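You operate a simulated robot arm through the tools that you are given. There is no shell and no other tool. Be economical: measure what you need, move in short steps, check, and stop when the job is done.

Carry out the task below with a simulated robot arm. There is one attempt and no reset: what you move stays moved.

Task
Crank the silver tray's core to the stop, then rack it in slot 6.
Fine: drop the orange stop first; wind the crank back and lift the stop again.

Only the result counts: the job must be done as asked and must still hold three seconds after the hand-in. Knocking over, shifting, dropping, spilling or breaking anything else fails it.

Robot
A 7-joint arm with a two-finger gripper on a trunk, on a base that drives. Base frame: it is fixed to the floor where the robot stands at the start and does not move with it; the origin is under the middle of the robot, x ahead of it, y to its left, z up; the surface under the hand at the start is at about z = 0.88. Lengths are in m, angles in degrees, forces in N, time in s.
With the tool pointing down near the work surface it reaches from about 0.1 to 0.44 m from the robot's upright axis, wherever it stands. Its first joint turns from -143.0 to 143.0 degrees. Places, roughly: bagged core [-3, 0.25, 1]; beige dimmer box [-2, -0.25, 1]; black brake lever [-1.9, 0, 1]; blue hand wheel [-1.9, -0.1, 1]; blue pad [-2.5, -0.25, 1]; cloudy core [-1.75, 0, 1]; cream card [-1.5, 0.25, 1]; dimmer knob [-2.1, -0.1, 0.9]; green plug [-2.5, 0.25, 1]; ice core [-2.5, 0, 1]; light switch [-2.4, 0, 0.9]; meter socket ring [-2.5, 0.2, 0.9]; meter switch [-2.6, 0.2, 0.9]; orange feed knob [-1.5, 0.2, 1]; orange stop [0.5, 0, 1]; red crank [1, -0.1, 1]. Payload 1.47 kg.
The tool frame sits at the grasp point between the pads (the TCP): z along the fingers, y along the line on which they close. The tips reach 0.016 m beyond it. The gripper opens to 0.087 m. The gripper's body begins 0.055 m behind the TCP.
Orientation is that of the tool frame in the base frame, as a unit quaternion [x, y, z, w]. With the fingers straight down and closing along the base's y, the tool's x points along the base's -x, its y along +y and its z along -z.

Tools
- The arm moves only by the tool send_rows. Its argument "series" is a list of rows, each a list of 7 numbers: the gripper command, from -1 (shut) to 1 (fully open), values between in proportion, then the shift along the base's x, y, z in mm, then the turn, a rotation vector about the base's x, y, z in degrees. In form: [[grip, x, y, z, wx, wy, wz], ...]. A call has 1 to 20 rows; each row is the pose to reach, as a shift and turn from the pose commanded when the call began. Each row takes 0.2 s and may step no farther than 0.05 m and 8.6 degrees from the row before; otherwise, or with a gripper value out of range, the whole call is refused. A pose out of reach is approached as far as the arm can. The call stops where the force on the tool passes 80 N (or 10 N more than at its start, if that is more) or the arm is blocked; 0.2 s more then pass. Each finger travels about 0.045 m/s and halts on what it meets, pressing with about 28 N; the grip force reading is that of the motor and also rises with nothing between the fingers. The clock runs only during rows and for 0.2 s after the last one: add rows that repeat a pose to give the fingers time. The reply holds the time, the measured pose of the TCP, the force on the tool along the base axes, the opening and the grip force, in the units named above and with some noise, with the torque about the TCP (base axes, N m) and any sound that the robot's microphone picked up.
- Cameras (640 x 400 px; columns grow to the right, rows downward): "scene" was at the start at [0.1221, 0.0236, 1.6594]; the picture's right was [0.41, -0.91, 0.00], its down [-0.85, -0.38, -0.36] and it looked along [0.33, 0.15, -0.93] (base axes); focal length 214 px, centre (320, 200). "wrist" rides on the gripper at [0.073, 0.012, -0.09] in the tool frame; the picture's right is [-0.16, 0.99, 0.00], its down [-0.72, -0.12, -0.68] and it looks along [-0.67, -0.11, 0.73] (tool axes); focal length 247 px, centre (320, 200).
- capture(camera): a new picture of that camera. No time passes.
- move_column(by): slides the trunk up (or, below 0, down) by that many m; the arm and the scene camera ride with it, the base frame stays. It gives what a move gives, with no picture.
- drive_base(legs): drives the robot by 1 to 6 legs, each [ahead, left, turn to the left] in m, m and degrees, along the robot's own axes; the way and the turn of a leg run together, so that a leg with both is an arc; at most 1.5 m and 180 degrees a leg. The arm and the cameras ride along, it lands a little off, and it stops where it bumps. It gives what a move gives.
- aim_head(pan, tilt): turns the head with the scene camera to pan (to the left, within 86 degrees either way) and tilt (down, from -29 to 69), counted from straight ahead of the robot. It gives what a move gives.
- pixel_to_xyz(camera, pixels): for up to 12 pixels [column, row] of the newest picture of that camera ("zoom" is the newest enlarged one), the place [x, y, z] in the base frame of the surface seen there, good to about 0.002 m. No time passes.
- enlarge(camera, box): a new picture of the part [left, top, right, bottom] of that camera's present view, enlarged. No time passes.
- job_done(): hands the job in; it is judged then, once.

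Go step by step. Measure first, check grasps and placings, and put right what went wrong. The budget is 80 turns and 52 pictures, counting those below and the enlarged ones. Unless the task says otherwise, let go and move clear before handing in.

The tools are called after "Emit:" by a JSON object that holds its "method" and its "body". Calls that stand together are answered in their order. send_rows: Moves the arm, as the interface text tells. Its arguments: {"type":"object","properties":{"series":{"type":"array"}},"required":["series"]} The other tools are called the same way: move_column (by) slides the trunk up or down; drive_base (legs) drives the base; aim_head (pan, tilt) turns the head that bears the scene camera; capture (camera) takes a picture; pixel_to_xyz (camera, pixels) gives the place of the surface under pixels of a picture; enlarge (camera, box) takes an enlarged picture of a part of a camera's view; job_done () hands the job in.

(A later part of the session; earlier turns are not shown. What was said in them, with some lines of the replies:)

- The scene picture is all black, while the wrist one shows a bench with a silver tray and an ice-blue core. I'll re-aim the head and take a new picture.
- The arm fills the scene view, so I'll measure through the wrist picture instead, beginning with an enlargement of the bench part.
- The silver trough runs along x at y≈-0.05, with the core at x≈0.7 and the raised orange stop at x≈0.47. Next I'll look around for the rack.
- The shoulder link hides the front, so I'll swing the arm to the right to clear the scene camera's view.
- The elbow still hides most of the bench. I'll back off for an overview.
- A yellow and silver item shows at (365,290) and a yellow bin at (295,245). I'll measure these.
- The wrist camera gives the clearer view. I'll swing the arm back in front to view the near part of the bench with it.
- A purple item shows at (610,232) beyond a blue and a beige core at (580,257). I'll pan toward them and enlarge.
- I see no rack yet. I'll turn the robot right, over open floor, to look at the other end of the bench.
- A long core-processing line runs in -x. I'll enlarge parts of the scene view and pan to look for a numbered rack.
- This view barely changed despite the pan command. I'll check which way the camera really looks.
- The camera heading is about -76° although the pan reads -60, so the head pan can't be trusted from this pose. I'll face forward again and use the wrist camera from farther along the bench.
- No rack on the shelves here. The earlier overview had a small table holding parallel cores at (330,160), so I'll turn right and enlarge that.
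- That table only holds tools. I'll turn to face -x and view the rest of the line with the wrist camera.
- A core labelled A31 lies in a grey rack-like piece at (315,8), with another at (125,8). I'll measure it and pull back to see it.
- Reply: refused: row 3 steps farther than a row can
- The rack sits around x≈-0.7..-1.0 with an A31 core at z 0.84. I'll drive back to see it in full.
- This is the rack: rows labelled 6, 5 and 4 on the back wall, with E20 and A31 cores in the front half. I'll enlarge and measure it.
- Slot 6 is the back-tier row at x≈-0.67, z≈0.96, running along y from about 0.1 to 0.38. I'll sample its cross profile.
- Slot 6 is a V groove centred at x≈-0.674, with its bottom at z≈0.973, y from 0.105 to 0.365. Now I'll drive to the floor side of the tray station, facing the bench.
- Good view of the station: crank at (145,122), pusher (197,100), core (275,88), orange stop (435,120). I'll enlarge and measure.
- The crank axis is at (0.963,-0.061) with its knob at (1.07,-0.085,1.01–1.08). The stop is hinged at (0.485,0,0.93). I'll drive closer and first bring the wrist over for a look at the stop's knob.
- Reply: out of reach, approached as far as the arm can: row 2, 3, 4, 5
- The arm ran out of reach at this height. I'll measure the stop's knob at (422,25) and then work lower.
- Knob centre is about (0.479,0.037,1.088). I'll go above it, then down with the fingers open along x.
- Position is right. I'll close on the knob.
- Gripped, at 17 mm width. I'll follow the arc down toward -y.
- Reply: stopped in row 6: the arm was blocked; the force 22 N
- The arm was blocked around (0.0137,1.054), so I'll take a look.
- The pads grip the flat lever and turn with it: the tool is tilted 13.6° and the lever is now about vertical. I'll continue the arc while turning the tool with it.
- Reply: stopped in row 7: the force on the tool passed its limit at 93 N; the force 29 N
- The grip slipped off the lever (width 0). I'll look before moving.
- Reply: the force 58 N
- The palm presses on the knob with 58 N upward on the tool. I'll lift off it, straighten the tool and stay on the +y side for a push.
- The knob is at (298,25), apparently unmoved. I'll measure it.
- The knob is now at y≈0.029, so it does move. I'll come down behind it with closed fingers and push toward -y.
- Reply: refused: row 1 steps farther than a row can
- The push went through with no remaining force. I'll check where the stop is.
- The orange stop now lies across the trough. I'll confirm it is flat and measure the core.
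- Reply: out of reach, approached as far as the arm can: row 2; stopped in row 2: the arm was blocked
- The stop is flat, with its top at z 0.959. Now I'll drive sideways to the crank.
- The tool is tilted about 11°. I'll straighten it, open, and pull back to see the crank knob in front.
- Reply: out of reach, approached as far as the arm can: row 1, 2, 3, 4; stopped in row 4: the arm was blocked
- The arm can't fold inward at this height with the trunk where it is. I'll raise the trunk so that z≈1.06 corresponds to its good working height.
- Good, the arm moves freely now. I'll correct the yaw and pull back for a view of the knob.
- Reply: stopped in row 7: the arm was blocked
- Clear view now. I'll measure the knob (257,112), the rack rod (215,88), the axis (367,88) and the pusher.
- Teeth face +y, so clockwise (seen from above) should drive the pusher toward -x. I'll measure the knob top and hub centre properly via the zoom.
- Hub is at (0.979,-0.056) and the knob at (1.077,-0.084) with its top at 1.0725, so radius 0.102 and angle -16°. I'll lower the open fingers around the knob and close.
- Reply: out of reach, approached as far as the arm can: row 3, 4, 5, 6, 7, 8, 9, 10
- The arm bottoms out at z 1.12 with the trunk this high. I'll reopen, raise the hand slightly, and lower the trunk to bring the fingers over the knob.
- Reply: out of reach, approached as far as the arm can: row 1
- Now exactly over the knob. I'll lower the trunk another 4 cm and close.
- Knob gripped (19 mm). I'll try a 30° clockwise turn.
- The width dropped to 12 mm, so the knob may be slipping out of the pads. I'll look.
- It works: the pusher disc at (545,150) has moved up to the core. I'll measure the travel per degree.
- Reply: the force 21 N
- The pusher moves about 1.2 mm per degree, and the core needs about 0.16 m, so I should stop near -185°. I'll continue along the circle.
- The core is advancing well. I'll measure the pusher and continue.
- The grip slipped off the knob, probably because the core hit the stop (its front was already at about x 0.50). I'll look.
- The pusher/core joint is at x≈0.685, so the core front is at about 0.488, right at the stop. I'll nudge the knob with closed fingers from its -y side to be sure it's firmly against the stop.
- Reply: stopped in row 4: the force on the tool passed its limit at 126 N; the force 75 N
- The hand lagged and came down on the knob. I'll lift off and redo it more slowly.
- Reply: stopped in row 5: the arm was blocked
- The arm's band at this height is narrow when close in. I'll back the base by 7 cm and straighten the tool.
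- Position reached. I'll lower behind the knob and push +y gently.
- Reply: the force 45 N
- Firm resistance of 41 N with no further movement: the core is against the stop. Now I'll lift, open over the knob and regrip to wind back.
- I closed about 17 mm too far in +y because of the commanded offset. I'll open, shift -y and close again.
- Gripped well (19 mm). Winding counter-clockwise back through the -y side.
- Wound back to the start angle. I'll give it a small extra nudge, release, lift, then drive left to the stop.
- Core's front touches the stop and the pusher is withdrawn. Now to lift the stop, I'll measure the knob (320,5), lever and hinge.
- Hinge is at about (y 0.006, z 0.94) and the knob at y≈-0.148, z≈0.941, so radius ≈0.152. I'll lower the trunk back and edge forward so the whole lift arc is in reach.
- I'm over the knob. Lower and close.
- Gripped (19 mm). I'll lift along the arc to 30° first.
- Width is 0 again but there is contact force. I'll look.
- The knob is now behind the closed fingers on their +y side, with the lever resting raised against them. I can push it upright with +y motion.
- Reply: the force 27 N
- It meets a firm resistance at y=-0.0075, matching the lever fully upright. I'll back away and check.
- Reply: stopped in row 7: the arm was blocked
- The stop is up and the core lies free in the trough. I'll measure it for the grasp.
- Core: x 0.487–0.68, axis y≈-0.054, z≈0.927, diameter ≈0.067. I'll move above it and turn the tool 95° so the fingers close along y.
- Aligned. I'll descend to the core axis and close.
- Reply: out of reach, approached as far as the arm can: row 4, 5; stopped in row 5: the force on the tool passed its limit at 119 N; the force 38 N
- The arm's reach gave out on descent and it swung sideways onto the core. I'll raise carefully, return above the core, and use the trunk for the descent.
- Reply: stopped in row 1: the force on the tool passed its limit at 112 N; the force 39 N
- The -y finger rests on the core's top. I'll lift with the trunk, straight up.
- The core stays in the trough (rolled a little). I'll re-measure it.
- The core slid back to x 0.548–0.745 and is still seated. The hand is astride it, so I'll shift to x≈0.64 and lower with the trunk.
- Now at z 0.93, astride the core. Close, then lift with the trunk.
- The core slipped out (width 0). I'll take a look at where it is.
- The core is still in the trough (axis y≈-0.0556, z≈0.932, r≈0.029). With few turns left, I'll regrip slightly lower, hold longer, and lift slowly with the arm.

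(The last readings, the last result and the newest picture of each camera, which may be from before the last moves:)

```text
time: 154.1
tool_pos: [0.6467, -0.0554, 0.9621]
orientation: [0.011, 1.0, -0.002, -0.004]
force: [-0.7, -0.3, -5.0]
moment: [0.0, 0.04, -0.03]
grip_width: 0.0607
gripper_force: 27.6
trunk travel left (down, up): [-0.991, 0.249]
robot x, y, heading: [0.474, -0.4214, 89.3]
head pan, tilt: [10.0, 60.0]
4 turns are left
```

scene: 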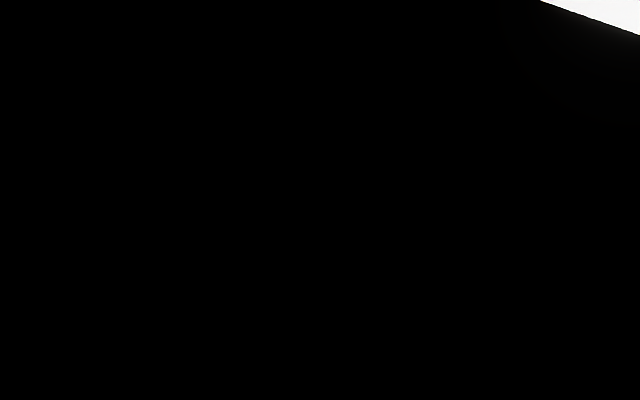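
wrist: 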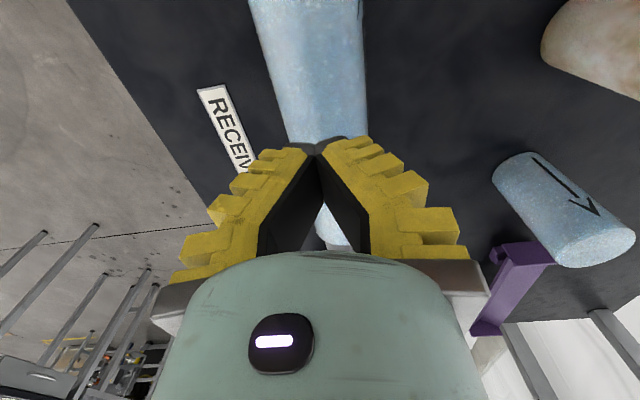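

Held firmly now: width 61 mm, 5 N of weight. I'll raise the trunk, back away from the bench, turn left to heading 180 and drive to the rack so the core ends over slot 6.

Emit:
{"method": "move_column", "body": {"by": 0.04}}

Emit:
{"method": "move_column", "body": {"by": 0.2}}

Emit:
{"method": "drive_base", "body": {"legs": [[-0.35, 0, 0], [0, 0, 90.9], [0.776, -0.4, 0], [0, -0.437, 0]]}}

Emit:
{"method": "capture", "body": {"camera": "wrist"}}

```text
time: 155.0
tool_pos: [0.6445, -0.056, 1.0028]
orientation: [0.012, 1.0, -0.003, -0.004]
force: [-0.1, -0.2, -5.9]
moment: [-0.04, 0.04, -0.03]
grip_width: 0.0608
gripper_force: 28.6
trunk travel left (down, up): [-1.031, 0.209]
robot x, y, heading: [0.4734, -0.4188, 89.0]
head pan, tilt: [10.0, 60.0]
```

```text
time: 157.1
tool_pos: [0.6467, -0.0546, 1.2026]
orientation: [0.01, 1.0, -0.003, -0.003]
force: [0.1, -0.5, -5.2]
moment: [0.0, 0.08, -0.02]
grip_width: 0.0607
gripper_force: 27.6
trunk travel left (down, up): [-1.231, 0.009]
robot x, y, heading: [0.4683, -0.4143, 89.4]
head pan, tilt: [10.0, 60.0]
```

```text
time: 169.7
tool_pos: [-0.668, 0.2438, 1.201]
orientation: [-0.7, 0.714, -0.004, -0.001]
force: [0.2, 0.9, -5.3]
moment: [0.0, -0.01, 0.02]
grip_width: 0.0606
gripper_force: 28.2
trunk travel left (down, up): [-1.231, 0.009]
robot x, y, heading: [-0.3027, 0.0657, 179.2]
head pan, tilt: [10.0, 60.0]
```

```text
2 pictures are left
3 turns are left
```

wrist: 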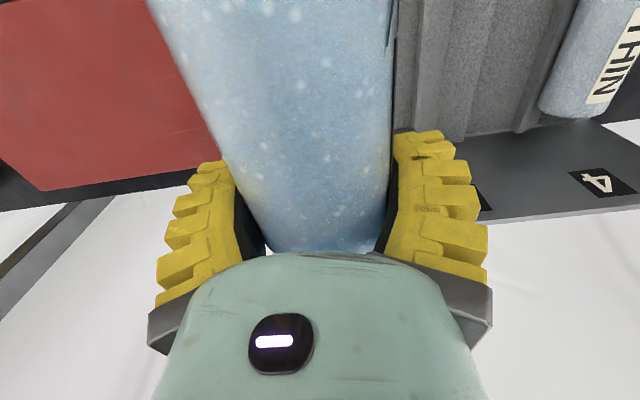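

The core arrived over slot 6: TCP (-0.668,0.244), heading 179°. I'll trim the position, lower with the trunk to just above the V, release, and rise.

Emit:
{"method": "send_rows", "body": {"series": [[-1, -3, -4, 0, 0, 0, 0.5], [-1, -6.5, -8, 0, 0, 0, 1], [-1, -6.5, -8, 0, 0, 0, 1], [-1, -6.5, -8, 0, 0, 0, 1]]}}

Emit:
{"method": "move_column", "body": {"by": -0.15}}

Emit:
{"method": "move_column", "body": {"by": -0.046}}

Emit:
{"method": "send_rows", "body": {"series": [[-1, 0, 0, 0, 0, 0, 0], [-0.2, 0, 0, 0, 0, 0, 0], [0.3, 0, 0, 0, 0, 0, 0], [0.5, 0, 0, 0, 0, 0, 0], [0.8, 0, 0, 0, 0, 0, 0], [1, 0, 0, 0, 0, 0, 0], [1, 0, 0, 0, 0, 0, 0], [1, 0, 0, 0, 0, 0, 0], [1, 0, 0, 0, 0, 0, 0]]}}

Emit:
{"method": "move_column", "body": {"by": 0.17}}

Emit:
{"method": "capture", "body": {"camera": "wrist"}}

Emit:
{"method": "pixel_to_xyz", "body": {"camera": "wrist", "pixels": [[320, 30], [300, 60], [320, 60], [340, 60], [320, 100], [320, 150], [320, 200], [280, 100], [360, 100]]}}

```text
time: 170.7
tool_pos: [-0.6756, 0.2365, 1.2034]
orientation: [0.707, -0.707, 0.005, 0.0]
force: [0.2, 0.1, -4.8]
moment: [0.0, 0.02, 0.03]
grip_width: 0.0607
gripper_force: 28.3
trunk travel left (down, up): [-1.231, 0.009]
robot x, y, heading: [-0.3094, 0.0695, 179.6]
head pan, tilt: [10.0, 60.0]
```

```text
time: 172.5
tool_pos: [-0.6748, 0.237, 1.0524]
orientation: [-0.706, 0.708, -0.005, -0.001]
force: [-0.6, 0.4, -5.6]
moment: [-0.08, 0.01, 0.0]
grip_width: 0.0606
gripper_force: 27.8
trunk travel left (down, up): [-1.081, 0.159]
robot x, y, heading: [-0.3056, 0.0728, 179.3]
head pan, tilt: [10.0, 60.0]
```

```text
time: 173.4
tool_pos: [-0.6736, 0.2375, 1.007]
orientation: [-0.707, 0.707, -0.004, -0.002]
force: [1.1, 0.5, -4.8]
moment: [-0.02, 0.01, 0.0]
grip_width: 0.0608
gripper_force: 27.8
trunk travel left (down, up): [-1.035, 0.205]
robot x, y, heading: [-0.3067, 0.0704, 179.4]
head pan, tilt: [10.0, 60.0]
```

```text
time: 175.4
tool_pos: [-0.6759, 0.2368, 1.0055]
orientation: [-0.707, 0.707, -0.004, -0.001]
force: [0.2, 0.6, 0.0]
moment: [-0.02, 0.0, -0.05]
grip_width: 0.0871
gripper_force: 0.1
trunk travel left (down, up): [-1.035, 0.205]
robot x, y, heading: [-0.3091, 0.0722, 179.1]
head pan, tilt: [10.0, 60.0]
```

```text
time: 177.3
tool_pos: [-0.6749, 0.2363, 1.1762]
orientation: [-0.707, 0.707, -0.003, -0.002]
force: [0.1, -1.0, 1.2]
moment: [-0.02, 0.02, 0.03]
grip_width: 0.0872
gripper_force: 0.1
trunk travel left (down, up): [-1.205, 0.035]
robot x, y, heading: [-0.305, 0.0719, 179.5]
head pan, tilt: [10.0, 60.0]
```

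```text
1 pictures are left
```

wrist: 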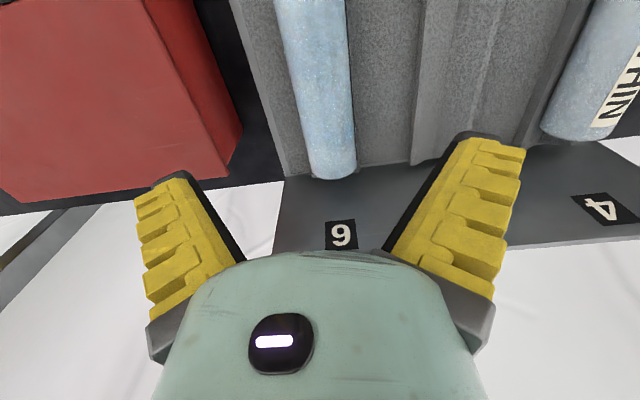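

```text
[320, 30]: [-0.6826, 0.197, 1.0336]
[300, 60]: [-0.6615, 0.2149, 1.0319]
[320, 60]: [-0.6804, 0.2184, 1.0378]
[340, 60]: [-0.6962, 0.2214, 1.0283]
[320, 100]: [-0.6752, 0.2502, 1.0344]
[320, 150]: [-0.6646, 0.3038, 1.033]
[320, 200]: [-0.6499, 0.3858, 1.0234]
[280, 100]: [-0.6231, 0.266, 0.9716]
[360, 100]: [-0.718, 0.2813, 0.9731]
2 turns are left
```

The core sits in slot 6 at (320,100), its top at z≈1.035, in line with label 6. The gripper is clear, so I'm handing in.

Emit:
{"method": "job_done", "body": {}}

```text
The job is handed in.
```

The silver tray's core was cranked against the dropped orange stop and now sits in slot 6. I wound the crank back and lifted the stop again before racking the core.

Between lifting the stop and racking, my hand dragged the core about 6 cm back along the tray, away from the stop. My first grip on it also slipped. The core stayed in the tray both times, and nothing else appeared moved in the pictures.
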